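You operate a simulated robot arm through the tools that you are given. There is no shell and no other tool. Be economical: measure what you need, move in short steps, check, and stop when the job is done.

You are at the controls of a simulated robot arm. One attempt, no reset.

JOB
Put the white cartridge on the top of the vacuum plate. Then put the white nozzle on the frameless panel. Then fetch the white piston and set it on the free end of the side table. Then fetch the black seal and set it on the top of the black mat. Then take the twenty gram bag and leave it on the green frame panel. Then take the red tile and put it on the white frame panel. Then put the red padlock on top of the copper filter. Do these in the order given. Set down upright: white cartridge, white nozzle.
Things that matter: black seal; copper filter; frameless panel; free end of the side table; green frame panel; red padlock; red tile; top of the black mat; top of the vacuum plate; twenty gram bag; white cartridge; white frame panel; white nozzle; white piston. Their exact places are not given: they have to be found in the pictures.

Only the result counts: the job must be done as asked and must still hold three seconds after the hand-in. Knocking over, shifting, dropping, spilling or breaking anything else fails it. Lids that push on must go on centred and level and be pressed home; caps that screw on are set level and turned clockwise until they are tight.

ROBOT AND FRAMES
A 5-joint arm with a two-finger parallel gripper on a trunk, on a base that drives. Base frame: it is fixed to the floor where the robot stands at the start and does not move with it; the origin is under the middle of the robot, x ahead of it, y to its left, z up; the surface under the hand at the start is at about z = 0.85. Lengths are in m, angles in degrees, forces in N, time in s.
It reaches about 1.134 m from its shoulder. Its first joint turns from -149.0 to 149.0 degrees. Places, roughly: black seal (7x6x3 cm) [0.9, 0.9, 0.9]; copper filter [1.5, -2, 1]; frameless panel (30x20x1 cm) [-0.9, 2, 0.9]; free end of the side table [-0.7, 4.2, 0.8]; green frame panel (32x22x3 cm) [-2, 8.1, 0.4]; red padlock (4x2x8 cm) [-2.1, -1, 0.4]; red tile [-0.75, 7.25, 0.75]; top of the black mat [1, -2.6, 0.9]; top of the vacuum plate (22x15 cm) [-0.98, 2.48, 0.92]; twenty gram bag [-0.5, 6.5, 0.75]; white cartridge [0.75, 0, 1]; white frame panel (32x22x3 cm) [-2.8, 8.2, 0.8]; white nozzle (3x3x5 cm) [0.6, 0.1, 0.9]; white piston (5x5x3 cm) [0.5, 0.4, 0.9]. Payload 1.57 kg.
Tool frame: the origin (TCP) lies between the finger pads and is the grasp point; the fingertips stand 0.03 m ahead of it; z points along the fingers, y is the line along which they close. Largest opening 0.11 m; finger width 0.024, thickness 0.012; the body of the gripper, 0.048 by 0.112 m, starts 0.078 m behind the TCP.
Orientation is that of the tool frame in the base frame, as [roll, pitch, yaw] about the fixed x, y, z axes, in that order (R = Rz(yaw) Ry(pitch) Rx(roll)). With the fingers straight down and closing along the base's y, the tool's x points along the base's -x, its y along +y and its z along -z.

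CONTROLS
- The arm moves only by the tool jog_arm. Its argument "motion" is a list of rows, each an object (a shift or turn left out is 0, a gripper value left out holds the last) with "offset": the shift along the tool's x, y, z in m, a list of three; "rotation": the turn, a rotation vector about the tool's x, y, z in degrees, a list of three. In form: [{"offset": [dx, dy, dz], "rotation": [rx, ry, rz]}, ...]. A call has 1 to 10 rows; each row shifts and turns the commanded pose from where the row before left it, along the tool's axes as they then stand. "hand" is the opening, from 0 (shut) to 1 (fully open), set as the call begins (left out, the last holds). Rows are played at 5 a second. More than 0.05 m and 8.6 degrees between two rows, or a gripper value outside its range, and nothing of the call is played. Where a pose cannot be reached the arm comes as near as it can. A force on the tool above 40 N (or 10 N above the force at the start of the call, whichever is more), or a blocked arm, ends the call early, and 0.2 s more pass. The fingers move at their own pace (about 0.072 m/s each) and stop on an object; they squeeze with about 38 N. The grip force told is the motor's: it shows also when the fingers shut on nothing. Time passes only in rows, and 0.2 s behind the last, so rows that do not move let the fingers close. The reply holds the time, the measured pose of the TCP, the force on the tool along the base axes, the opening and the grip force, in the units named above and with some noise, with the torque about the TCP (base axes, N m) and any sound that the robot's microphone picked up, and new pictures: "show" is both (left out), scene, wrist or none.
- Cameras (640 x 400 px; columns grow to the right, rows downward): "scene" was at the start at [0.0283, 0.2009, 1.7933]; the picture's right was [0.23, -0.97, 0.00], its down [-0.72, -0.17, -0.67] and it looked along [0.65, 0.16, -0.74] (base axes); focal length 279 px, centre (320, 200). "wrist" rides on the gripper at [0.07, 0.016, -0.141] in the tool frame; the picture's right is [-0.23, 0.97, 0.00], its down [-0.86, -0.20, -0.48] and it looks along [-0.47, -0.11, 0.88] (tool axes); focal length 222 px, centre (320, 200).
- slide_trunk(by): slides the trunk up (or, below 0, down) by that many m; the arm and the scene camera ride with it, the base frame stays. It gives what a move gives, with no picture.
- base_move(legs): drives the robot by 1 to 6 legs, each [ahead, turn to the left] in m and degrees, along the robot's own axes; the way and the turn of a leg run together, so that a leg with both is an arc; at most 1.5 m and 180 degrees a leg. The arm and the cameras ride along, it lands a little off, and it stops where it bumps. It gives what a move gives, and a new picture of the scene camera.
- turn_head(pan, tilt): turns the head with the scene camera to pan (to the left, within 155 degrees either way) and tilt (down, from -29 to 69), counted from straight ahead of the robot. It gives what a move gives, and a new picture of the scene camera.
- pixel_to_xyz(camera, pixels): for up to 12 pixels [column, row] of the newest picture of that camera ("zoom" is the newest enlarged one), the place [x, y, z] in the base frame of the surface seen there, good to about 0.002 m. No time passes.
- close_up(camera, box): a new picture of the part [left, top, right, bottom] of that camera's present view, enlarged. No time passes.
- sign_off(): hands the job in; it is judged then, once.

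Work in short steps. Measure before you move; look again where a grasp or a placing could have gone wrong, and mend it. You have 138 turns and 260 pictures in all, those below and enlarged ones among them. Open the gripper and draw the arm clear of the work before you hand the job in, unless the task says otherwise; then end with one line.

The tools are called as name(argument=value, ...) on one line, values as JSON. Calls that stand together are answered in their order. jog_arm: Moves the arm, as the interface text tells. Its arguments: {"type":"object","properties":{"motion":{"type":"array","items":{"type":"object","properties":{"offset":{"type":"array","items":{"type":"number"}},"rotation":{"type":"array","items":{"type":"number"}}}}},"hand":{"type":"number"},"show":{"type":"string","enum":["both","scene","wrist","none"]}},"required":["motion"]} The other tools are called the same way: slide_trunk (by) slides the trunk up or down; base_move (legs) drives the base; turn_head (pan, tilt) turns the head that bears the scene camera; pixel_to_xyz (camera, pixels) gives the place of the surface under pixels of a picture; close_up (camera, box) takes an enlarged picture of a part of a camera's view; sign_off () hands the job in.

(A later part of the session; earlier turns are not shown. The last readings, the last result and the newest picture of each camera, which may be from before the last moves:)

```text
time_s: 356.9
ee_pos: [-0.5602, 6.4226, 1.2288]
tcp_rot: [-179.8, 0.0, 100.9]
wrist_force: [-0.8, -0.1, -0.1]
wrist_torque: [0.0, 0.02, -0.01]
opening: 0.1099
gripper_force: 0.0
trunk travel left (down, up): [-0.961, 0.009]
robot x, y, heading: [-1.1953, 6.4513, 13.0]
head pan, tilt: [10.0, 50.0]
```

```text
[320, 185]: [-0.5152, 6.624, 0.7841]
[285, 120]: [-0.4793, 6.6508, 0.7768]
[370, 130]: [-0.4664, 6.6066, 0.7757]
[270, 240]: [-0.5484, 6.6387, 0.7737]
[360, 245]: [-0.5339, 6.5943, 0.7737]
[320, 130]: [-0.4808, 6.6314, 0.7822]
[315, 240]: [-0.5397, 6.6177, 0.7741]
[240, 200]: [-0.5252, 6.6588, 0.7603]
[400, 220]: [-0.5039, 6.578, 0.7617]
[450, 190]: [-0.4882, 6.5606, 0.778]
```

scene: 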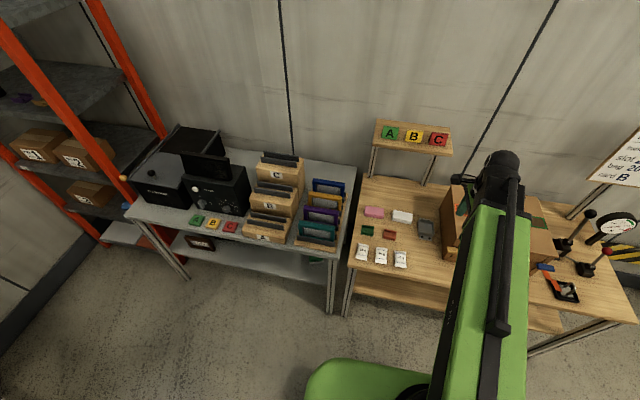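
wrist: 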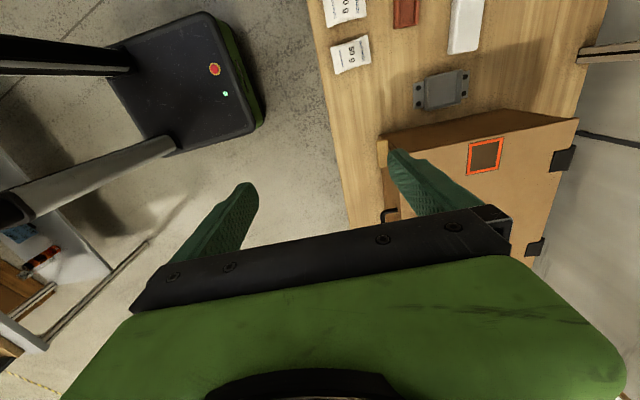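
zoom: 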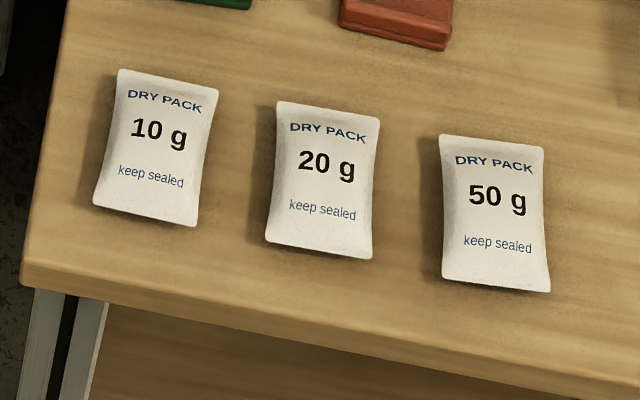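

20 g bag centre (-0.508, 6.623), short side ≈ 0.05 m along heading 108°. I move above it and spin the tool -97° to close across the short side.

jog_arm(motion=[{"offset": [0.0376, 0.0179, 0]}, {"offset": [0.0376, 0.0179, 0]}, {"offset": [0.0376, 0.0179, 0]}, {"offset": [0.0376, 0.0179, 0]}, {"offset": [0.0376, 0.0179, 0]}, {"rotation": [0, 0, -8.5]}, {"rotation": [0, 0, -8.5]}, {"rotation": [0, 0, -8.5]}, {"rotation": [0, 0, -8.5]}, {"rotation": [0, 0, -8.5]}], hand=0.75, show="none")

jog_arm(motion=[{"rotation": [0, 0, -8.5]}, {"rotation": [0, 0, -8.5]}, {"rotation": [0, 0, -8.5]}, {"rotation": [0, 0, -8.5]}, {"rotation": [0, 0, -8.5]}, {"rotation": [0, 0, -8.5]}, {"rotation": [0, 0, -3.5]}, {"offset": [0, 0, 0]}], show="none")

slide_trunk(by=-0.34)

jog_arm(motion=[{"offset": [0, 0, 0]}], show="wrist")

```text
time_s: 359.1
ee_pos: [-0.5081, 6.6244, 1.2275]
tcp_rot: [-179.9, 0.0, 143.4]
wrist_force: [0.2, -0.6, -0.1]
wrist_torque: [0.02, -0.02, 0.03]
opening: 0.0825
gripper_force: 0.1
trunk travel left (down, up): [-0.961, 0.009]
robot x, y, heading: [-1.2015, 6.4534, 12.7]
head pan, tilt: [10.0, 50.0]
```

```text
time_s: 360.9
ee_pos: [-0.5089, 6.624, 1.2277]
tcp_rot: [180.0, 0.0, -162.1]
wrist_force: [0.1, -0.6, 0.5]
wrist_torque: [0.01, 0.02, -0.01]
opening: 0.0825
gripper_force: 0.0
trunk travel left (down, up): [-0.961, 0.009]
robot x, y, heading: [-1.1976, 6.4515, 12.6]
head pan, tilt: [10.0, 50.0]
```

```text
time_s: 364.2
ee_pos: [-0.5078, 6.6241, 0.8875]
tcp_rot: [180.0, 0.0, -162.1]
wrist_force: [0.2, -0.4, 0.3]
wrist_torque: [-0.02, 0.05, 0.03]
opening: 0.0825
gripper_force: 0.1
trunk travel left (down, up): [-0.621, 0.349]
robot x, y, heading: [-1.1955, 6.457, 12.7]
head pan, tilt: [10.0, 50.0]
```

```text
time_s: 364.6
ee_pos: [-0.5084, 6.6241, 0.8878]
tcp_rot: [-179.9, -0.1, -162.1]
wrist_force: [0.1, -0.5, 0.3]
wrist_torque: [-0.02, 0.0, -0.03]
opening: 0.0827
gripper_force: 0.1
trunk travel left (down, up): [-0.621, 0.349]
robot x, y, heading: [-1.1915, 6.4554, 12.8]
head pan, tilt: [10.0, 50.0]
```

wrist: 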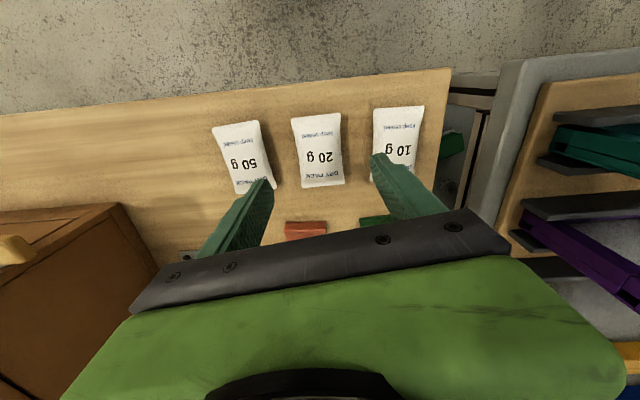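

I verify the gap between bags from the wrist picture.

pixel_to_xyz(camera="wrist", pixels=[[319, 150], [297, 150], [342, 150], [378, 145], [398, 140], [262, 160], [320, 118], [320, 184]])

```text
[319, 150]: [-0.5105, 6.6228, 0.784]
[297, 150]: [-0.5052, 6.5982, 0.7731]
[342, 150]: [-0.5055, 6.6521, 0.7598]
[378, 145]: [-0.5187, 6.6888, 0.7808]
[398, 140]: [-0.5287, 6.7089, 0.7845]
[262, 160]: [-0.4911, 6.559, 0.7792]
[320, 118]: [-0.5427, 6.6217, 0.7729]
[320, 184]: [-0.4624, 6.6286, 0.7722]
```

Gaps of ±0.062 suffice with opening 0.075. I lower to TCP z ≈ 0.793 and close.

jog_arm(motion=[{"offset": [0, 0, 0]}, {"offset": [0, 0, 0]}], hand=0.67, show="none")

slide_trunk(by=-0.0945)

jog_arm(motion=[{"offset": [0, 0, 0]}, {"offset": [0, 0, 0]}, {"offset": [0, 0, 0]}, {"offset": [0, 0, 0]}], hand=0, show="wrist")

```text
time_s: 365.2
ee_pos: [-0.5086, 6.6246, 0.8868]
tcp_rot: [-180.0, -0.2, -162.2]
wrist_force: [-0.6, 0.5, -0.6]
wrist_torque: [0.02, -0.02, -0.01]
opening: 0.0738
gripper_force: 0.1
trunk travel left (down, up): [-0.621, 0.349]
robot x, y, heading: [-1.1932, 6.4547, 12.7]
head pan, tilt: [10.0, 50.0]
```

```text
time_s: 366.5
ee_pos: [-0.5077, 6.624, 0.7923]
tcp_rot: [-179.9, -0.1, -162.0]
wrist_force: [-0.7, -0.5, -0.3]
wrist_torque: [-0.01, -0.01, -0.02]
opening: 0.0737
gripper_force: 0.0
trunk travel left (down, up): [-0.526, 0.444]
robot x, y, heading: [-1.1924, 6.4552, 12.8]
head pan, tilt: [10.0, 50.0]
```

```text
time_s: 367.5
ee_pos: [-0.5086, 6.6243, 0.7932]
tcp_rot: [179.9, -0.1, -162.1]
wrist_force: [0.0, 0.7, 1.7]
wrist_torque: [-0.05, -0.06, 0.02]
opening: 0.0447
gripper_force: 38.0
trunk travel left (down, up): [-0.526, 0.444]
robot x, y, heading: [-1.1944, 6.4576, 12.8]
head pan, tilt: [10.0, 50.0]
```

wrist: 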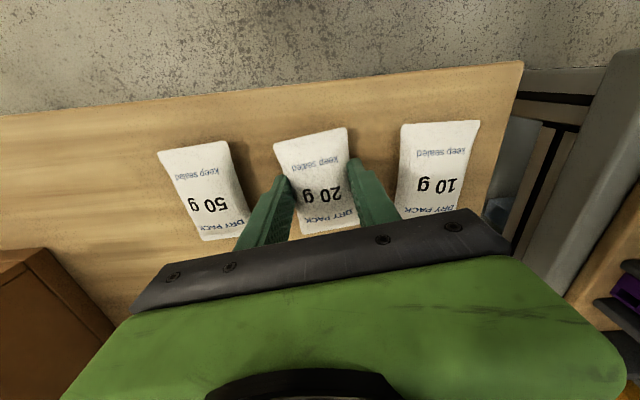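

Gripped. I lift and turn to look at the back table.

slide_trunk(by=0.435)

jog_arm(motion=[{"offset": [0.05, 0, 0]}, {"offset": [0.05, 0, 0]}, {"offset": [0, 0, 0]}], show="wrist")

base_move(legs=[[-0.1, 0], [0, 105]])

turn_head(pan=0, tilt=38)

```text
refused: 0.435 is not a number from -0.4 to 0.4
```

```text
time_s: 368.3
ee_pos: [-0.6038, 6.5925, 0.7925]
tcp_rot: [-179.9, -0.1, -162.2]
wrist_force: [-1.0, -0.8, 0.4]
wrist_torque: [0.05, -0.03, -0.05]
opening: 0.0446
gripper_force: 37.9
trunk travel left (down, up): [-0.526, 0.444]
robot x, y, heading: [-1.1965, 6.455, 12.7]
head pan, tilt: [10.0, 50.0]
```

wrist: 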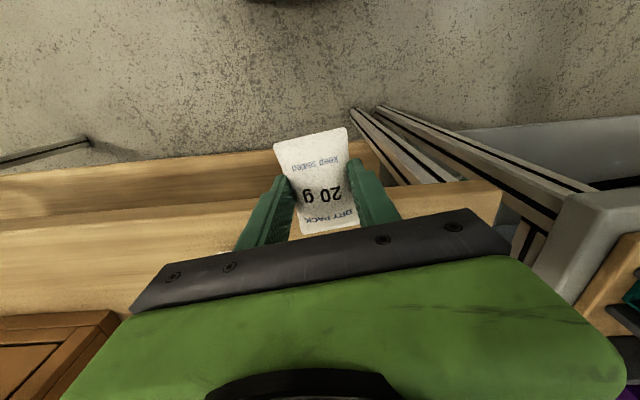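

```text
time_s: 373.9
ee_pos: [-1.5901, 6.9666, 0.7927]
tcp_rot: [-180.0, -0.2, -56.2]
wrist_force: [-0.4, -0.2, -0.6]
wrist_torque: [-0.04, 0.02, -0.01]
opening: 0.0447
gripper_force: 38.1
trunk travel left (down, up): [-0.526, 0.444]
robot x, y, heading: [-1.3257, 6.4144, 118.7]
head pan, tilt: [10.0, 50.0]
```

scene: 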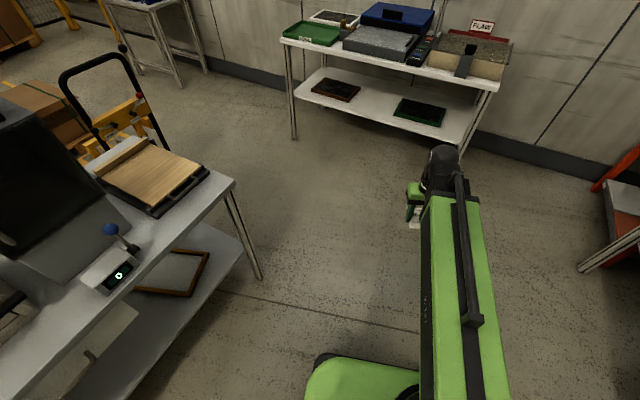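

```text
time_s: 374.6
ee_pos: [-1.5906, 6.9672, 0.7932]
tcp_rot: [-180.0, -0.1, -56.1]
wrist_force: [-0.2, 0.1, -0.4]
wrist_torque: [-0.04, 0.03, 0.0]
opening: 0.0445
gripper_force: 38.5
trunk travel left (down, up): [-0.526, 0.444]
robot x, y, heading: [-1.3241, 6.4167, 118.5]
head pan, tilt: [0.0, 38.0]
```

scene: 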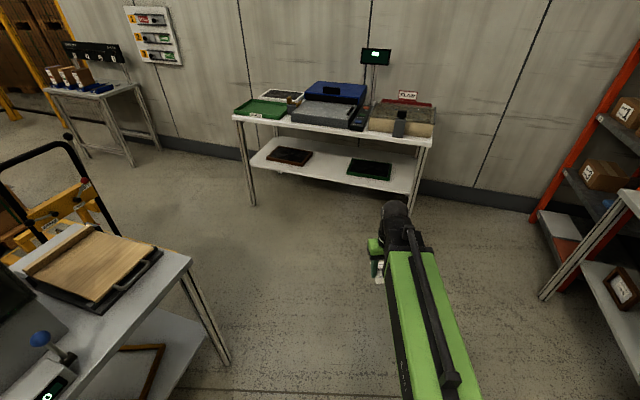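

The bag is still held (the trunk slide was refused as over 0.4, but the sweep was clear of everything). I measure the back table and the green frame panel at (370,168).

close_up(camera="scene", box=[230, 70, 440, 200])

pixel_to_xyz(camera="scene", pixels=[[370, 168], [352, 163], [390, 167], [347, 175], [388, 178], [413, 190], [418, 148], [245, 125], [258, 158], [252, 200], [280, 97], [425, 142]])

```text
3.05 times, centred on (335, 135) of scene
```

zoom: 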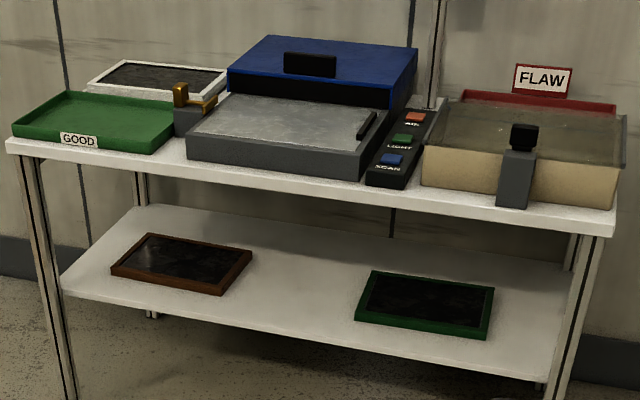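

```text
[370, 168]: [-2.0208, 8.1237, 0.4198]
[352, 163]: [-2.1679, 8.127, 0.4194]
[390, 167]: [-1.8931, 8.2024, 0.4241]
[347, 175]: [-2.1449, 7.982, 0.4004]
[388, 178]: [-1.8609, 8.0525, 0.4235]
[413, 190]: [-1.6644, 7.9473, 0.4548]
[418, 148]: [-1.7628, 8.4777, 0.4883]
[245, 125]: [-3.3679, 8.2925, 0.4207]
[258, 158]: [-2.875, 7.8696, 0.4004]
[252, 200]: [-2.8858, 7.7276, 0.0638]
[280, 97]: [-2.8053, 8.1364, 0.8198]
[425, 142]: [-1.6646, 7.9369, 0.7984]
```

The lower shelf leaves too little height for the vertical tool (arm top is TCP+0.3; upper shelf underside ≈0.76). I test tilting the tool forward in free space: align the spin to the arm plane, then tilt one step.

jog_arm(motion=[{"rotation": [0, 0, 8.1]}, {"offset": [0, 0, 0], "rotation": [0, -8, 0]}, {"offset": [0, 0, 0]}], show="none")

```text
time_s: 375.4
ee_pos: [-1.5907, 6.9668, 0.7957]
tcp_rot: [-179.9, 8.1, -64.5]
wrist_force: [-0.4, 0.1, -0.8]
wrist_torque: [-0.01, -0.03, 0.0]
opening: 0.0443
gripper_force: 37.0
trunk travel left (down, up): [-0.526, 0.444]
robot x, y, heading: [-1.3244, 6.419, 118.6]
head pan, tilt: [0.0, 38.0]
```

Tilting works (z follows the wrist pivot ≈0.27 m up). I measure the central table's corner to clear it on the way to the stand point (-1.86, 7.21).

pixel_to_xyz(camera="scene", pixels=[[190, 262], [228, 362], [90, 225], [160, 255], [120, 265]])

```text
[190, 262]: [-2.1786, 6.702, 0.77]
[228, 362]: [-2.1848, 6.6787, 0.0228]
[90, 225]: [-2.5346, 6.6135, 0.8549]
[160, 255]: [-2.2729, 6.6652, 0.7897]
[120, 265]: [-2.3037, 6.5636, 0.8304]
```

I drive to a stand-off in front of the table, about (-1.84, 7.05), facing heading 100°.

base_move(legs=[[0, 10.7], [0.815, 0], [0, -28.5]])

```text
time_s: 381.9
ee_pos: [-1.9183, 7.6498, 0.7968]
tcp_rot: [-179.8, 7.9, -82.6]
wrist_force: [-0.4, 0.4, 0.1]
wrist_torque: [0.02, -0.03, 0.01]
opening: 0.0445
gripper_force: 38.0
trunk travel left (down, up): [-0.526, 0.444]
robot x, y, heading: [-1.8213, 7.0534, 100.6]
head pan, tilt: [0.0, 38.0]
```

scene: 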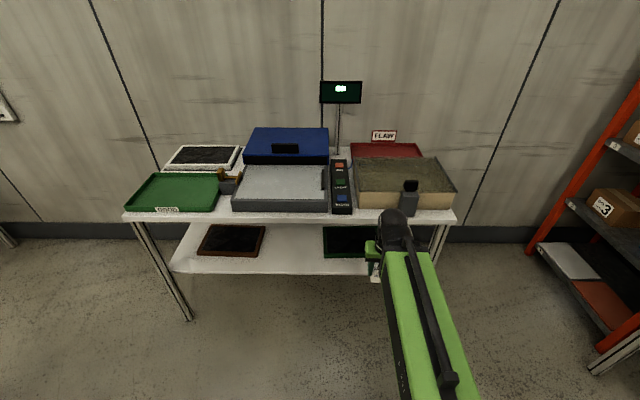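

I lower the trunk 0.38 (hand over floor, clear of the table) and then tilt to 45°.

slide_trunk(by=-0.36)

jog_arm(motion=[{"rotation": [0, -7.4, 0]}, {"rotation": [0, -7.4, 0]}, {"rotation": [0, -7.4, 0]}, {"rotation": [0, -7.4, 0]}, {"rotation": [0, -7.4, 0]}, {"offset": [0, 0, 0]}], show="both")

```text
time_s: 385.4
ee_pos: [-1.919, 7.6502, 0.4349]
tcp_rot: [-179.8, 7.9, -82.6]
wrist_force: [0.0, -0.2, -0.8]
wrist_torque: [0.01, 0.05, 0.01]
opening: 0.0448
gripper_force: 38.2
trunk travel left (down, up): [-0.166, 0.804]
robot x, y, heading: [-1.8196, 7.0481, 100.8]
head pan, tilt: [0.0, 38.0]
```

```text
time_s: 386.8
ee_pos: [-1.9398, 7.7812, 0.5017]
tcp_rot: [-179.9, 44.7, -82.5]
wrist_force: [0.1, 0.6, -0.4]
wrist_torque: [-0.03, 0.01, -0.02]
opening: 0.0448
gripper_force: 38.2
out of reach, approached as far as the arm can: row 1, 2, 3, 4, 5
trunk travel left (down, up): [-0.166, 0.804]
robot x, y, heading: [-1.8209, 7.0464, 101.1]
head pan, tilt: [0.0, 38.0]
```

scene: 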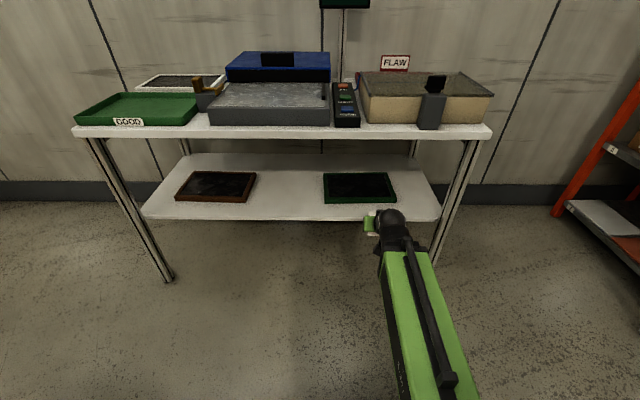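
wrist: 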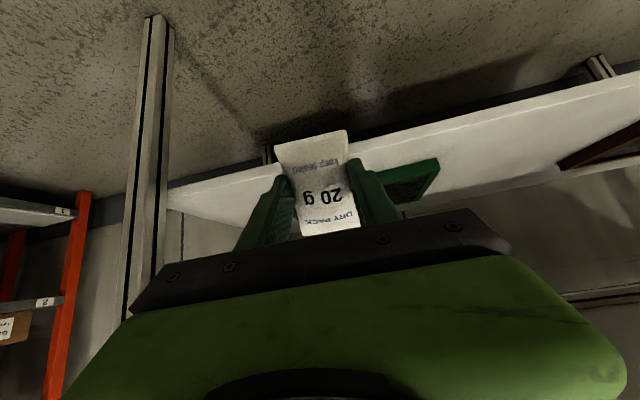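

I measure the green frame panel more precisely now, plus the upper shelf's lower edge.

close_up(camera="scene", box=[300, 110, 500, 240])

pixel_to_xyz(camera="zoom", pixels=[[190, 240], [90, 215], [285, 215], [80, 290], [300, 290], [190, 285], [190, 210], [300, 330], [550, 50], [550, 75], [550, 83], [440, 345]])

```text
3.08 times, centred on (400, 175) of scene
```

zoom: 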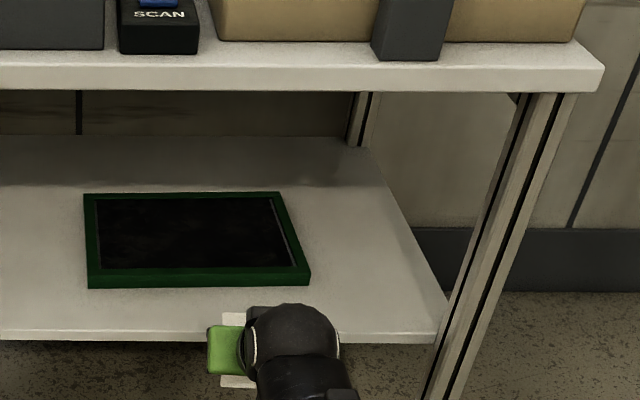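

```text
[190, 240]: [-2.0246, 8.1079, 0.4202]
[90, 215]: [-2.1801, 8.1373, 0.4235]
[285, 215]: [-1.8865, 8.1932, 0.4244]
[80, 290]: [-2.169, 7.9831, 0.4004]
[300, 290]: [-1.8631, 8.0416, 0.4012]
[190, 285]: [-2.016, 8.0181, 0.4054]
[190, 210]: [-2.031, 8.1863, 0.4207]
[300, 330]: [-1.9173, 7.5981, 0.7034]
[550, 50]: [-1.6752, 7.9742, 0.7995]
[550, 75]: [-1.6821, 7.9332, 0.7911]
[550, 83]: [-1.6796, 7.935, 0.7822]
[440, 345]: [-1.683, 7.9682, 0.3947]
```

Panel surface z 0.420, rim 0.4245, upper shelf underside ≈0.775 — tilted arm fits. I move the hand in horizontally over the panel.

jog_arm(motion=[{"offset": [-0.0281, 0.0049, 0.02785]}, {"offset": [-0.0281, 0.0049, 0.02785]}, {"offset": [-0.0281, 0.0049, 0.02785]}, {"offset": [-0.0281, 0.0049, 0.02785]}, {"offset": [0, 0, 0]}], show="both")

```text
time_s: 388.0
ee_pos: [-1.9791, 7.9362, 0.5028]
tcp_rot: [-180.0, 44.9, -82.5]
wrist_force: [-0.9, 0.2, -1.0]
wrist_torque: [-0.02, -0.02, 0.0]
opening: 0.0448
gripper_force: 37.9
trunk travel left (down, up): [-0.166, 0.804]
robot x, y, heading: [-1.8236, 7.0496, 101.2]
head pan, tilt: [0.0, 38.0]
```

scene: 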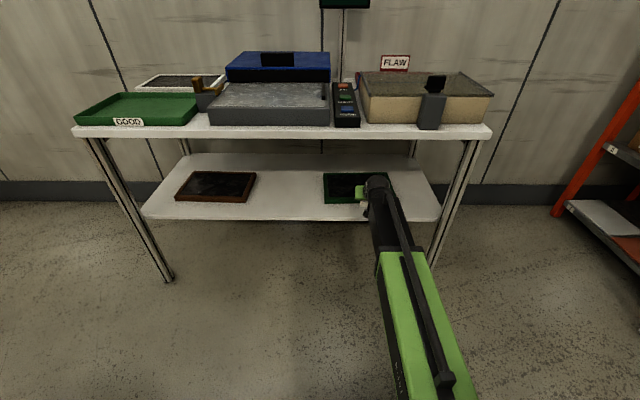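
wrist: 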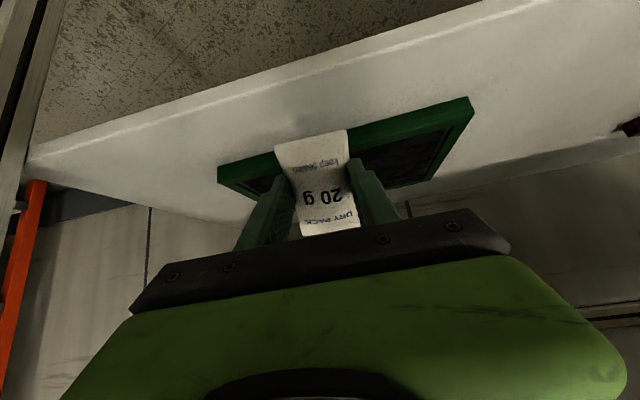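

Moving well. I continue the remaining 0.157 m inward.

jog_arm(motion=[{"offset": [-0.0281, 0.0049, 0.02785]}, {"offset": [-0.0281, 0.0049, 0.02785]}, {"offset": [-0.0281, 0.0049, 0.02785]}, {"offset": [-0.0281, 0.0049, 0.02785]}, {"offset": [0, 0, 0]}], show="both")

```text
time_s: 389.2
ee_pos: [-2.0203, 8.0898, 0.5024]
tcp_rot: [-180.0, 44.8, -82.5]
wrist_force: [-0.4, -0.1, -1.1]
wrist_torque: [0.01, 0.01, 0.0]
opening: 0.0445
gripper_force: 37.2
trunk travel left (down, up): [-0.166, 0.804]
robot x, y, heading: [-1.8254, 7.0503, 101.1]
head pan, tilt: [0.0, 38.0]
```

scene: 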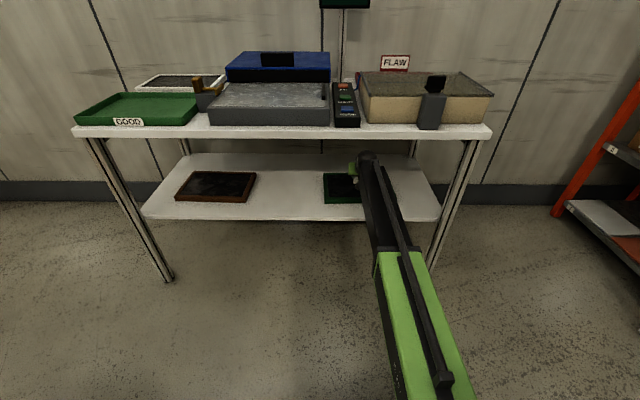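
wrist: 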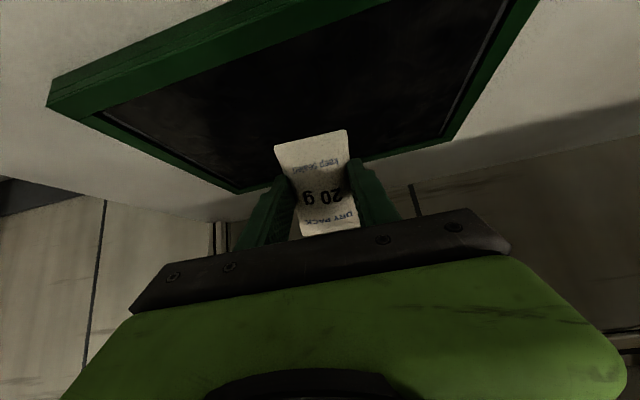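

Bag is over the panel. I lower slowly until its lower end touches.

slide_trunk(by=-0.025)

slide_trunk(by=-0.004)

```text
time_s: 389.9
ee_pos: [-2.0198, 8.0885, 0.4769]
tcp_rot: [-179.9, 44.8, -82.6]
wrist_force: [0.1, -0.2, -0.8]
wrist_torque: [0.01, -0.04, 0.01]
opening: 0.0448
gripper_force: 38.0
trunk travel left (down, up): [-0.141, 0.829]
robot x, y, heading: [-1.8221, 7.0481, 101.1]
head pan, tilt: [0.0, 38.0]
```

```text
time_s: 390.5
ee_pos: [-2.0191, 8.0895, 0.4736]
tcp_rot: [-179.8, 44.8, -82.6]
wrist_force: [0.9, -0.1, -1.2]
wrist_torque: [-0.02, 0.02, -0.01]
opening: 0.0447
gripper_force: 38.2
trunk travel left (down, up): [-0.137, 0.833]
robot x, y, heading: [-1.8223, 7.0508, 100.9]
head pan, tilt: [0.0, 38.0]
```

slide_trunk(by=-0.004)

slide_trunk(by=-0.003)

```text
time_s: 391.0
ee_pos: [-2.0197, 8.0897, 0.4699]
tcp_rot: [-179.9, 44.7, -82.6]
wrist_force: [0.0, -0.2, 0.7]
wrist_torque: [0.02, 0.0, 0.01]
opening: 0.0446
gripper_force: 38.2
trunk travel left (down, up): [-0.133, 0.837]
robot x, y, heading: [-1.8242, 7.05, 100.8]
head pan, tilt: [0.0, 38.0]
```

```text
time_s: 391.5
ee_pos: [-2.0203, 8.09, 0.4671]
tcp_rot: [-179.9, 44.9, -82.5]
wrist_force: [0.2, 0.9, -0.5]
wrist_torque: [0.02, 0.03, -0.04]
opening: 0.0449
gripper_force: 38.7
trunk travel left (down, up): [-0.13, 0.84]
robot x, y, heading: [-1.8252, 7.0443, 100.6]
head pan, tilt: [0.0, 38.0]
```

slide_trunk(by=-0.005)

slide_trunk(by=-0.004)

jog_arm(motion=[{"offset": [0, 0, 0]}], show="wrist")

```text
time_s: 392.1
ee_pos: [-2.0207, 8.0899, 0.4608]
tcp_rot: [-179.9, 44.7, -82.4]
wrist_force: [-0.2, 0.0, 0.1]
wrist_torque: [0.0, 0.01, 0.02]
opening: 0.0445
gripper_force: 37.9
trunk travel left (down, up): [-0.125, 0.845]
robot x, y, heading: [-1.8209, 7.049, 100.6]
head pan, tilt: [0.0, 38.0]
```

```text
time_s: 392.6
ee_pos: [-2.02, 8.0896, 0.4603]
tcp_rot: [-179.9, 45.0, -82.5]
wrist_force: [0.4, 2.0, 22.0]
wrist_torque: [0.21, 0.08, -0.01]
opening: 0.0446
gripper_force: 38.3
trunk travel left (down, up): [-0.121, 0.849]
robot x, y, heading: [-1.8213, 7.0491, 101.1]
head pan, tilt: [0.0, 38.0]
```

```text
time_s: 393.0
ee_pos: [-2.0202, 8.0889, 0.4593]
tcp_rot: [-179.9, 45.0, -82.5]
wrist_force: [-0.6, 5.0, 26.2]
wrist_torque: [0.32, 0.1, 0.03]
opening: 0.0445
gripper_force: 37.4
trunk travel left (down, up): [-0.121, 0.849]
robot x, y, heading: [-1.8245, 7.0519, 100.8]
head pan, tilt: [0.0, 38.0]
```

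wrist: 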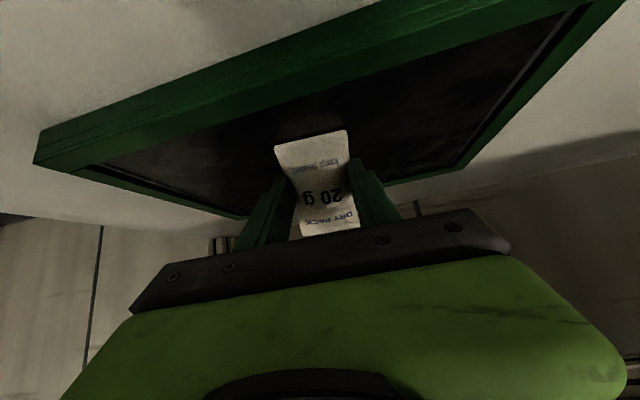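

Contact. I ease up 2 mm, open, and withdraw back along the tool axis slightly, then look.

slide_trunk(by=0.003)

jog_arm(motion=[{"offset": [0, 0, 0]}, {"offset": [0, 0, 0]}, {"offset": [0, 0, 0]}, {"offset": [0, 0, 0]}, {"offset": [0, 0, 0]}], hand=0.8, show="wrist")

```text
time_s: 393.5
ee_pos: [-2.0199, 8.0881, 0.4608]
tcp_rot: [-179.8, 44.8, -82.6]
wrist_force: [-0.9, 0.7, 8.8]
wrist_torque: [0.08, 0.03, 0.03]
opening: 0.0447
gripper_force: 38.3
trunk travel left (down, up): [-0.124, 0.846]
robot x, y, heading: [-1.8267, 7.0475, 101.0]
head pan, tilt: [0.0, 38.0]
```

```text
time_s: 394.7
ee_pos: [-2.0198, 8.0896, 0.4597]
tcp_rot: [-179.9, 44.8, -82.5]
wrist_force: [0.7, -0.3, -0.1]
wrist_torque: [0.0, 0.02, 0.01]
opening: 0.088
gripper_force: 0.1
trunk travel left (down, up): [-0.124, 0.846]
robot x, y, heading: [-1.8249, 7.0483, 101.0]
head pan, tilt: [0.0, 38.0]
```

wrist: 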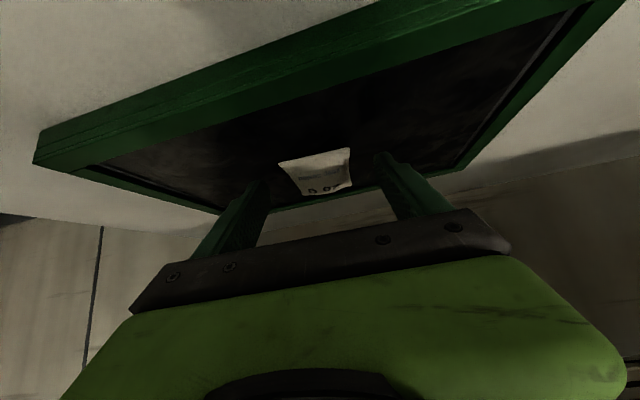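

Bag lies flat on the panel. I raise 3.5 cm and withdraw horizontally.

slide_trunk(by=0.035)

jog_arm(motion=[{"offset": [0.0281, -0.0049, -0.02785]}, {"offset": [0.0281, -0.0049, -0.02785]}, {"offset": [0.0281, -0.0049, -0.02785]}, {"offset": [0.0281, -0.0049, -0.02785]}, {"offset": [0.0281, -0.0049, -0.02785]}, {"offset": [0.0281, -0.0049, -0.02785]}, {"offset": [0.0281, -0.0049, -0.02785]}, {"offset": [0.0281, -0.0049, -0.02785]}, {"offset": [0, 0, 0]}], show="scene")

close_up(camera="scene", box=[310, 150, 410, 220])

```text
time_s: 395.5
ee_pos: [-2.0203, 8.0889, 0.4955]
tcp_rot: [-179.8, 44.8, -82.5]
wrist_force: [-0.5, -0.4, -0.1]
wrist_torque: [-0.01, -0.01, -0.02]
opening: 0.0877
gripper_force: 0.0
trunk travel left (down, up): [-0.159, 0.811]
robot x, y, heading: [-1.8236, 7.0496, 100.9]
head pan, tilt: [0.0, 38.0]
```

```text
time_s: 397.5
ee_pos: [-1.9415, 7.7804, 0.4947]
tcp_rot: [-179.9, 44.7, -82.4]
wrist_force: [-0.4, 0.3, -0.3]
wrist_torque: [-0.03, 0.0, 0.02]
opening: 0.088
gripper_force: 0.1
trunk travel left (down, up): [-0.159, 0.811]
robot x, y, heading: [-1.8262, 7.0475, 101.2]
head pan, tilt: [0.0, 38.0]
```

scene: 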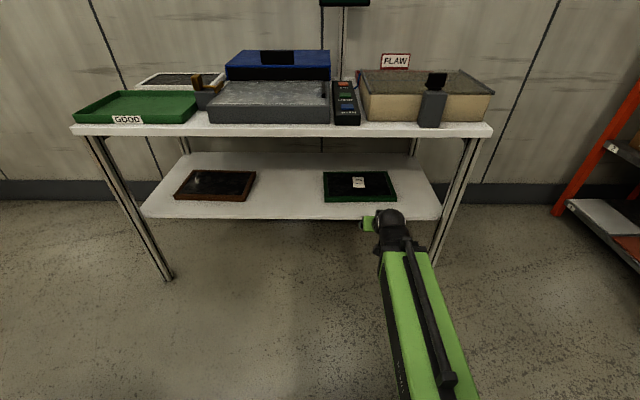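

```text
5.71 times, centred on (360, 185) of scene
```

zoom: 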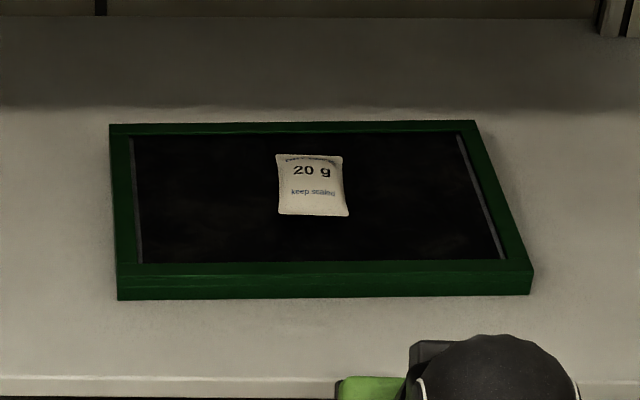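

The 20 g bag lies in the green frame. I back off, untilt, and raise.

base_move(legs=[[-0.3, 0]])

slide_trunk(by=0.4)

jog_arm(motion=[{"rotation": [0, 7.5, 0]}, {"rotation": [0, 7.5, 0]}, {"rotation": [0, 7.5, 0]}, {"rotation": [0, 7.5, 0]}, {"rotation": [0, 7.5, 0]}, {"rotation": [0, 7.3, 0]}, {"offset": [0, 0, 0]}], show="none")

slide_trunk(by=0.4)

turn_head(pan=15, tilt=40)

```text
time_s: 399.6
ee_pos: [-1.8865, 7.4865, 0.4961]
tcp_rot: [-180.0, 44.7, -82.2]
wrist_force: [0.5, 0.5, -0.1]
wrist_torque: [-0.01, 0.01, 0.0]
opening: 0.088
gripper_force: 0.1
trunk travel left (down, up): [-0.159, 0.811]
robot x, y, heading: [-1.7653, 6.7556, 101.1]
head pan, tilt: [0.0, 38.0]
```

scene: 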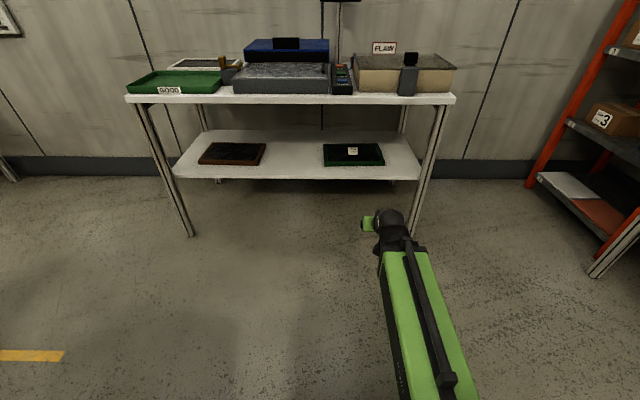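

```text
time_s: 403.4
ee_pos: [-1.886, 7.4864, 0.8947]
tcp_rot: [-179.8, 44.7, -82.2]
wrist_force: [-1.2, 0.1, 0.3]
wrist_torque: [-0.03, 0.01, 0.0]
opening: 0.0881
gripper_force: 0.1
trunk travel left (down, up): [-0.559, 0.411]
robot x, y, heading: [-1.7649, 6.7522, 101.0]
head pan, tilt: [0.0, 38.0]
```

```text
time_s: 405.0
ee_pos: [-1.8856, 7.4862, 0.8265]
tcp_rot: [-179.9, -0.2, -82.3]
wrist_force: [0.0, 0.7, -0.2]
wrist_torque: [-0.01, -0.01, 0.01]
opening: 0.0881
gripper_force: 0.1
out of reach, approached as far as the arm can: row 1, 2, 3, 4, 5
trunk travel left (down, up): [-0.559, 0.411]
robot x, y, heading: [-1.7685, 6.7566, 100.9]
head pan, tilt: [0.0, 38.0]
```

```text
time_s: 408.8
ee_pos: [-1.8838, 7.4872, 1.2251]
tcp_rot: [-179.9, -0.2, -82.4]
wrist_force: [0.6, -0.8, 0.1]
wrist_torque: [-0.03, -0.01, -0.02]
opening: 0.0881
gripper_force: 0.0
trunk travel left (down, up): [-0.959, 0.011]
robot x, y, heading: [-1.7658, 6.7524, 101.0]
head pan, tilt: [0.0, 38.0]
```

```text
time_s: 409.6
ee_pos: [-1.8866, 7.4865, 1.2265]
tcp_rot: [-179.8, -0.1, -82.4]
wrist_force: [0.2, 0.3, 0.4]
wrist_torque: [0.03, -0.01, 0.02]
opening: 0.0879
gripper_force: 0.1
trunk travel left (down, up): [-0.959, 0.011]
robot x, y, heading: [-1.765, 6.7552, 101.2]
head pan, tilt: [15.0, 40.0]
```

scene: 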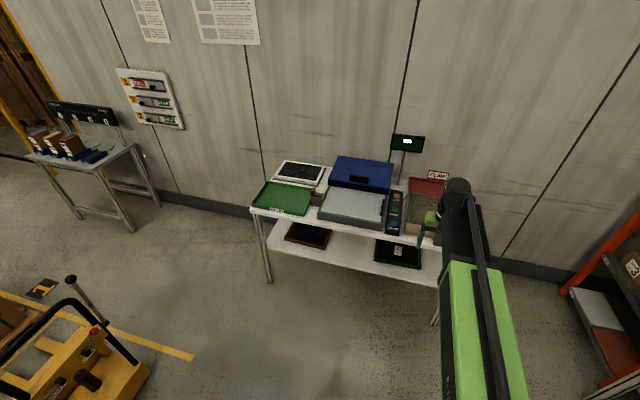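

I measure the white frame panel at (302,172) now.

close_up(camera="scene", box=[245, 140, 405, 250])

pixel_to_xyz(camera="scene", pixels=[[300, 172], [280, 165], [322, 168], [276, 181], [315, 185], [290, 200], [320, 190], [360, 160], [355, 205], [260, 212]])

```text
3.64 times, centred on (325, 195) of scene
```

zoom: 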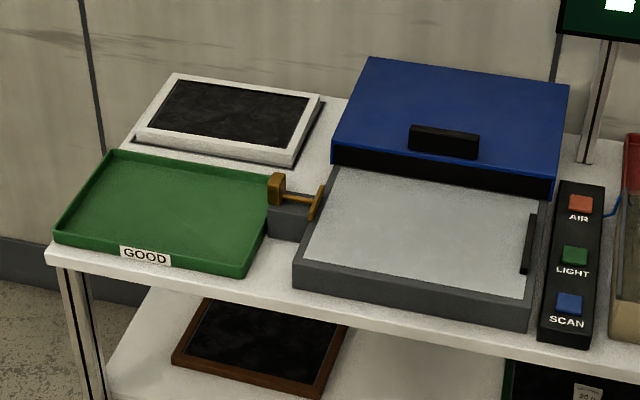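

```text
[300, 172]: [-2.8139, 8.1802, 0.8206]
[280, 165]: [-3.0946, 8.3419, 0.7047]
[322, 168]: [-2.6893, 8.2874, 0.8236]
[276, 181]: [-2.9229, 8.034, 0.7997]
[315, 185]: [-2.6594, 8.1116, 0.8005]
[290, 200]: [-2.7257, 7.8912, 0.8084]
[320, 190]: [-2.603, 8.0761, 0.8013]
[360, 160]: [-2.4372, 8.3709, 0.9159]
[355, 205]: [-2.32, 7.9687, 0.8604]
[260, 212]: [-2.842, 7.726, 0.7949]
```

White panel centre ≈ (-2.81, 8.18), z 0.8206. Now I go for the red "C" tile on the grey bench near (-0.70, 7.30).

base_move(legs=[[0, -52.5], [0.54, 0], [0, -38]])

turn_head(pan=5, tilt=50)

jog_arm(motion=[{"offset": [0, 0, 0]}], show="wrist")

```text
time_s: 416.9
ee_pos: [-0.6749, 7.2835, 1.2268]
tcp_rot: [-179.9, 0.0, -172.6]
wrist_force: [-0.4, 0.7, 0.5]
wrist_torque: [-0.09, -0.07, 0.02]
opening: 0.088
gripper_force: 0.1
trunk travel left (down, up): [-0.959, 0.011]
robot x, y, heading: [-1.4038, 7.1568, 10.7]
head pan, tilt: [15.0, 40.0]
```

scene: 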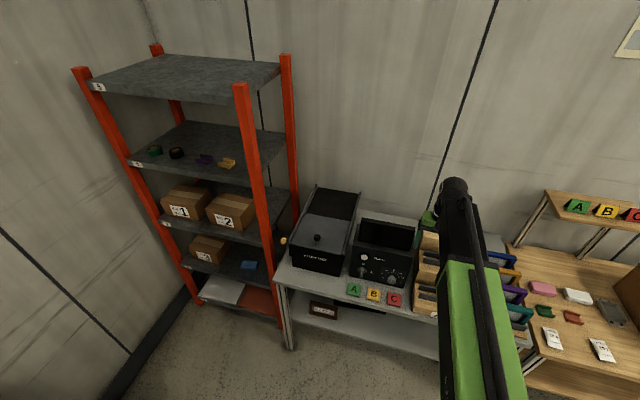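

```text
time_s: 417.6
ee_pos: [-0.6734, 7.2804, 1.2269]
tcp_rot: [179.9, -0.2, -172.5]
wrist_force: [0.3, 0.0, -0.2]
wrist_torque: [0.0, 0.02, 0.02]
opening: 0.0877
gripper_force: 0.0
trunk travel left (down, up): [-0.959, 0.011]
robot x, y, heading: [-1.4054, 7.1569, 11.0]
head pan, tilt: [5.0, 50.0]
```

scene: 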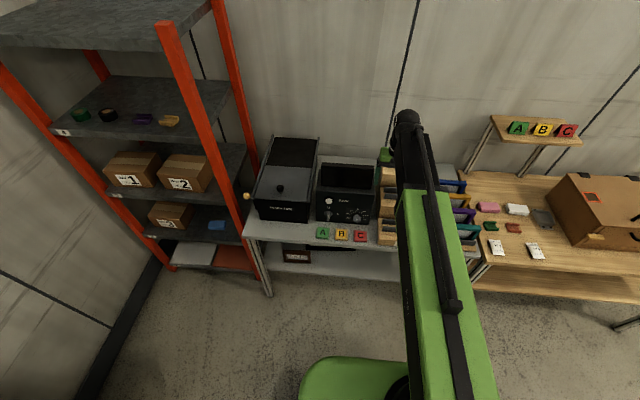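

```text
time_s: 418.0
ee_pos: [-0.6717, 7.2808, 1.2263]
tcp_rot: [180.0, -0.1, -172.6]
wrist_force: [-0.2, 0.0, -0.6]
wrist_torque: [0.0, 0.01, -0.01]
opening: 0.088
gripper_force: 0.0
trunk travel left (down, up): [-0.959, 0.011]
robot x, y, heading: [-1.4057, 7.1557, 10.7]
head pan, tilt: [5.0, 50.0]
```

wrist: 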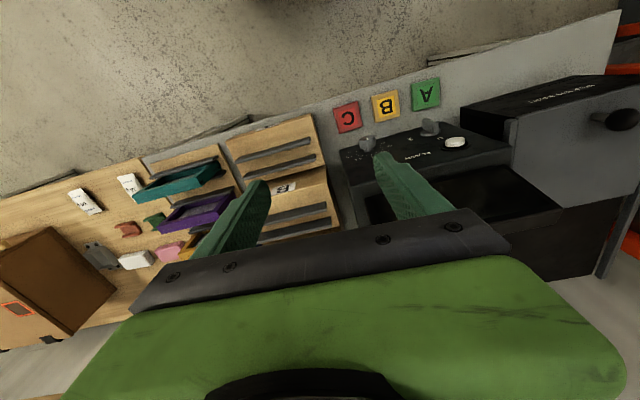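

I zoom on the tiles A/B/C and measure the red one.

close_up(camera="wrist", box=[320, 80, 450, 160])

close_up(camera="scene", box=[300, 190, 420, 270])

pixel_to_xyz(camera="wrist", pixels=[[347, 117], [335, 110], [357, 104], [340, 132], [361, 126], [385, 106], [372, 110], [366, 143], [347, 150], [367, 120]])

```text
4.92 times, centred on (385, 120) of wrist
```

zoom: 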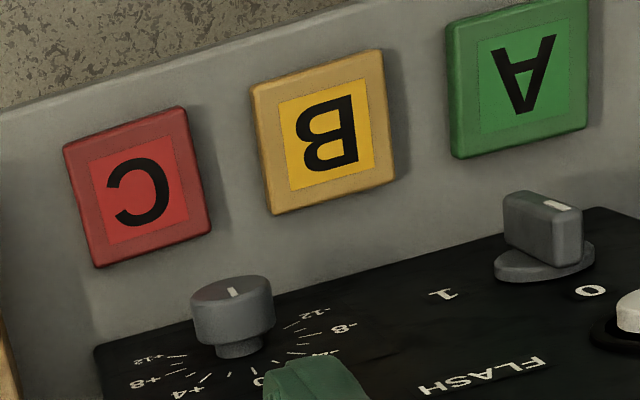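

```text
5.00 times, centred on (360, 230) of scene
```

zoom: 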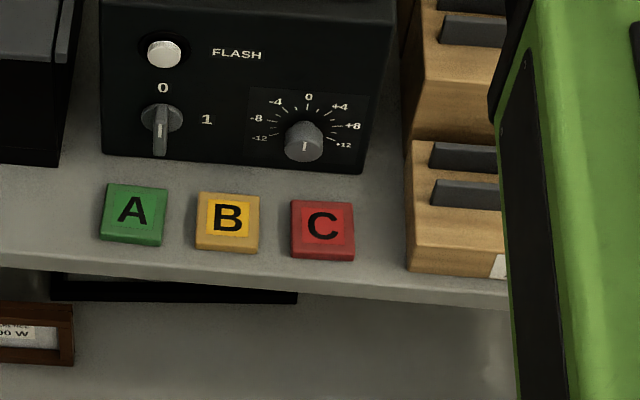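

```text
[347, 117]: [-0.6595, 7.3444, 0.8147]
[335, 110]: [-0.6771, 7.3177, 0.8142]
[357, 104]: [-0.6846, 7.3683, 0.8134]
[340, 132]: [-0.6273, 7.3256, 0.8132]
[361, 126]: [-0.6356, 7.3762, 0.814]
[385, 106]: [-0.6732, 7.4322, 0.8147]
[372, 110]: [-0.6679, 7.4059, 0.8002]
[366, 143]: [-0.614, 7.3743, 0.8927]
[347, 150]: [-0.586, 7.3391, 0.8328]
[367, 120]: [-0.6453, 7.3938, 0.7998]
```

Red tile centre (-0.656, 7.346), top 0.814, about 53 mm square, edges aligned with my closing axis. I position above and descend to check.

jog_arm(motion=[{"offset": [-0.0121, 0.0312, 0]}, {"offset": [-0.0122, 0.0312, 0]}, {"rotation": [0, 0, -1]}, {"offset": [0, 0, 0]}], hand=0.65, show="none")

slide_trunk(by=-0.32)

jog_arm(motion=[{"offset": [0, 0, 0]}], show="wrist")

pixel_to_xyz(camera="wrist", pixels=[[320, 145], [300, 145], [340, 145], [320, 125], [320, 165]])

```text
time_s: 419.0
ee_pos: [-0.6562, 7.3473, 1.226]
tcp_rot: [-179.9, -0.1, -171.6]
wrist_force: [-0.5, -0.6, 0.1]
wrist_torque: [0.02, 0.01, -0.02]
opening: 0.0713
gripper_force: 0.1
trunk travel left (down, up): [-0.959, 0.011]
robot x, y, heading: [-1.4057, 7.1519, 10.7]
head pan, tilt: [5.0, 50.0]
```

```text
time_s: 422.1
ee_pos: [-0.6583, 7.3454, 0.9059]
tcp_rot: [-180.0, -0.2, -171.6]
wrist_force: [0.1, -0.6, 1.1]
wrist_torque: [-0.02, 0.01, -0.01]
opening: 0.0716
gripper_force: 0.0
trunk travel left (down, up): [-0.639, 0.331]
robot x, y, heading: [-1.4062, 7.1529, 10.9]
head pan, tilt: [5.0, 50.0]
```

```text
time_s: 422.6
ee_pos: [-0.6578, 7.3464, 0.9067]
tcp_rot: [-179.8, -0.1, -171.5]
wrist_force: [0.5, 0.6, 0.3]
wrist_torque: [0.02, 0.0, 0.0]
opening: 0.0715
gripper_force: 0.1
trunk travel left (down, up): [-0.639, 0.331]
robot x, y, heading: [-1.4013, 7.1537, 10.7]
head pan, tilt: [5.0, 50.0]
```

wrist: 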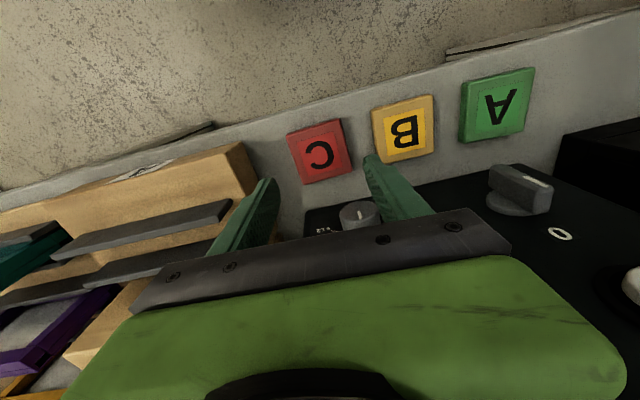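

```text
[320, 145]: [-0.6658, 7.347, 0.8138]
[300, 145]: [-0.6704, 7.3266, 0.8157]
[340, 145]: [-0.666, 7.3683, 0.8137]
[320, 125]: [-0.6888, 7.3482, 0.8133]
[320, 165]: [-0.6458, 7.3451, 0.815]
```

Aligned. I lower to TCP z ≈ 0.832 and close on the tile.

jog_arm(motion=[{"offset": [0.003, 0, 0]}], show="none")

slide_trunk(by=-0.0745)

jog_arm(motion=[{"offset": [0, 0, 0]}, {"offset": [0, 0, 0]}, {"offset": [0, 0, 0]}, {"offset": [0, 0, 0]}], hand=0, show="wrist")

```text
time_s: 422.9
ee_pos: [-0.6618, 7.3449, 0.9061]
tcp_rot: [-180.0, -0.1, -171.6]
wrist_force: [-0.6, -1.0, 0.0]
wrist_torque: [-0.05, 0.0, 0.0]
opening: 0.0717
gripper_force: 0.0
trunk travel left (down, up): [-0.639, 0.331]
robot x, y, heading: [-1.4031, 7.1551, 10.9]
head pan, tilt: [5.0, 50.0]
```

```text
time_s: 424.1
ee_pos: [-0.6608, 7.345, 0.8315]
tcp_rot: [-179.9, -0.1, -171.6]
wrist_force: [1.7, 0.1, -0.2]
wrist_torque: [-0.02, 0.03, -0.02]
opening: 0.0714
gripper_force: 0.1
trunk travel left (down, up): [-0.565, 0.405]
robot x, y, heading: [-1.4059, 7.1538, 10.4]
head pan, tilt: [5.0, 50.0]
```

```text
time_s: 425.1
ee_pos: [-0.6612, 7.3454, 0.8313]
tcp_rot: [-179.9, -0.1, -171.6]
wrist_force: [0.1, 0.8, 1.1]
wrist_torque: [0.0, -0.01, 0.0]
opening: 0.0589
gripper_force: 37.9
trunk travel left (down, up): [-0.565, 0.405]
robot x, y, heading: [-1.402, 7.1559, 11.0]
head pan, tilt: [5.0, 50.0]
```

wrist: 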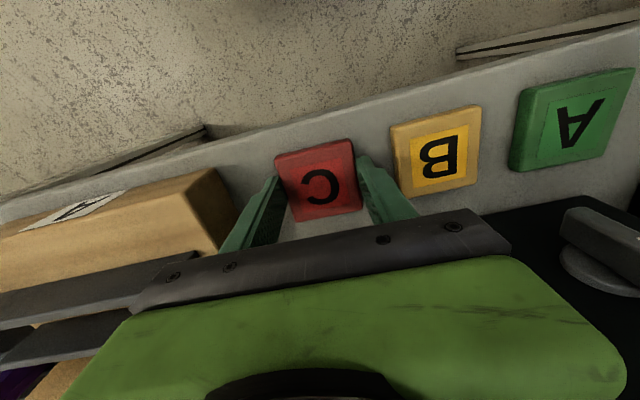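

Tile gripped (58.9 mm). I lift 0.39.

slide_trunk(by=0.39)

jog_arm(motion=[{"offset": [0.05, 0, 0]}, {"offset": [0.05, 0, 0]}, {"offset": [0, 0, 0]}], show="wrist")

```text
time_s: 428.8
ee_pos: [-0.661, 7.3456, 1.2221]
tcp_rot: [-179.9, 0.0, -171.6]
wrist_force: [0.1, -0.7, -0.7]
wrist_torque: [-0.03, 0.03, 0.02]
opening: 0.0588
gripper_force: 37.7
trunk travel left (down, up): [-0.955, 0.015]
robot x, y, heading: [-1.4049, 7.1526, 10.8]
head pan, tilt: [5.0, 50.0]
```

```text
time_s: 429.6
ee_pos: [-0.7605, 7.3307, 1.2211]
tcp_rot: [-179.8, -0.1, -171.7]
wrist_force: [0.7, 0.2, -0.9]
wrist_torque: [0.02, 0.01, -0.05]
opening: 0.0588
gripper_force: 38.0
trunk travel left (down, up): [-0.955, 0.015]
robot x, y, heading: [-1.405, 7.1533, 11.2]
head pan, tilt: [5.0, 50.0]
```

wrist: 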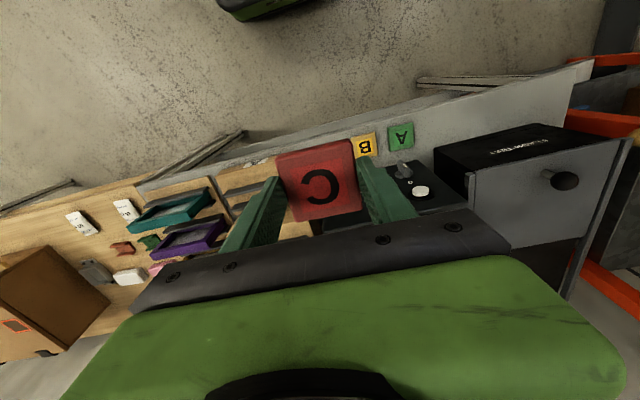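

I look behind-left for the pallet jack before reversing to the white-panel stand point.

turn_head(pan=150, tilt=40)

pixel_to_xyz(camera="scene", pixels=[[320, 200], [200, 200], [440, 200], [100, 200], [320, 120], [200, 280], [100, 300]])

```text
time_s: 431.9
ee_pos: [-0.7604, 7.3309, 1.2208]
tcp_rot: [-179.9, -0.1, -171.6]
wrist_force: [0.2, 0.0, -0.5]
wrist_torque: [0.0, -0.01, 0.0]
opening: 0.0589
gripper_force: 37.7
trunk travel left (down, up): [-0.955, 0.015]
robot x, y, heading: [-1.4027, 7.1482, 10.9]
head pan, tilt: [150.0, 40.0]
```

scene: 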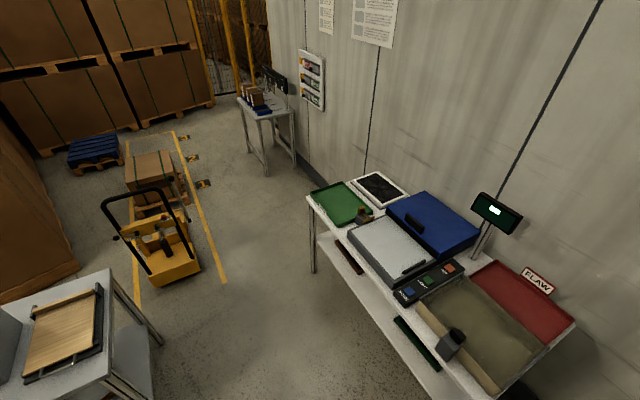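

```text
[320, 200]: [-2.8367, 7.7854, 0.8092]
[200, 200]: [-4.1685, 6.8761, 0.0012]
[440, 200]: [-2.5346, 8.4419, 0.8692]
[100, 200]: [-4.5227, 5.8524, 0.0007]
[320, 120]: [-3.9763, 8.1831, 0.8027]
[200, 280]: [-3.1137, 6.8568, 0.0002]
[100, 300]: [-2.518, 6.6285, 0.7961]
```

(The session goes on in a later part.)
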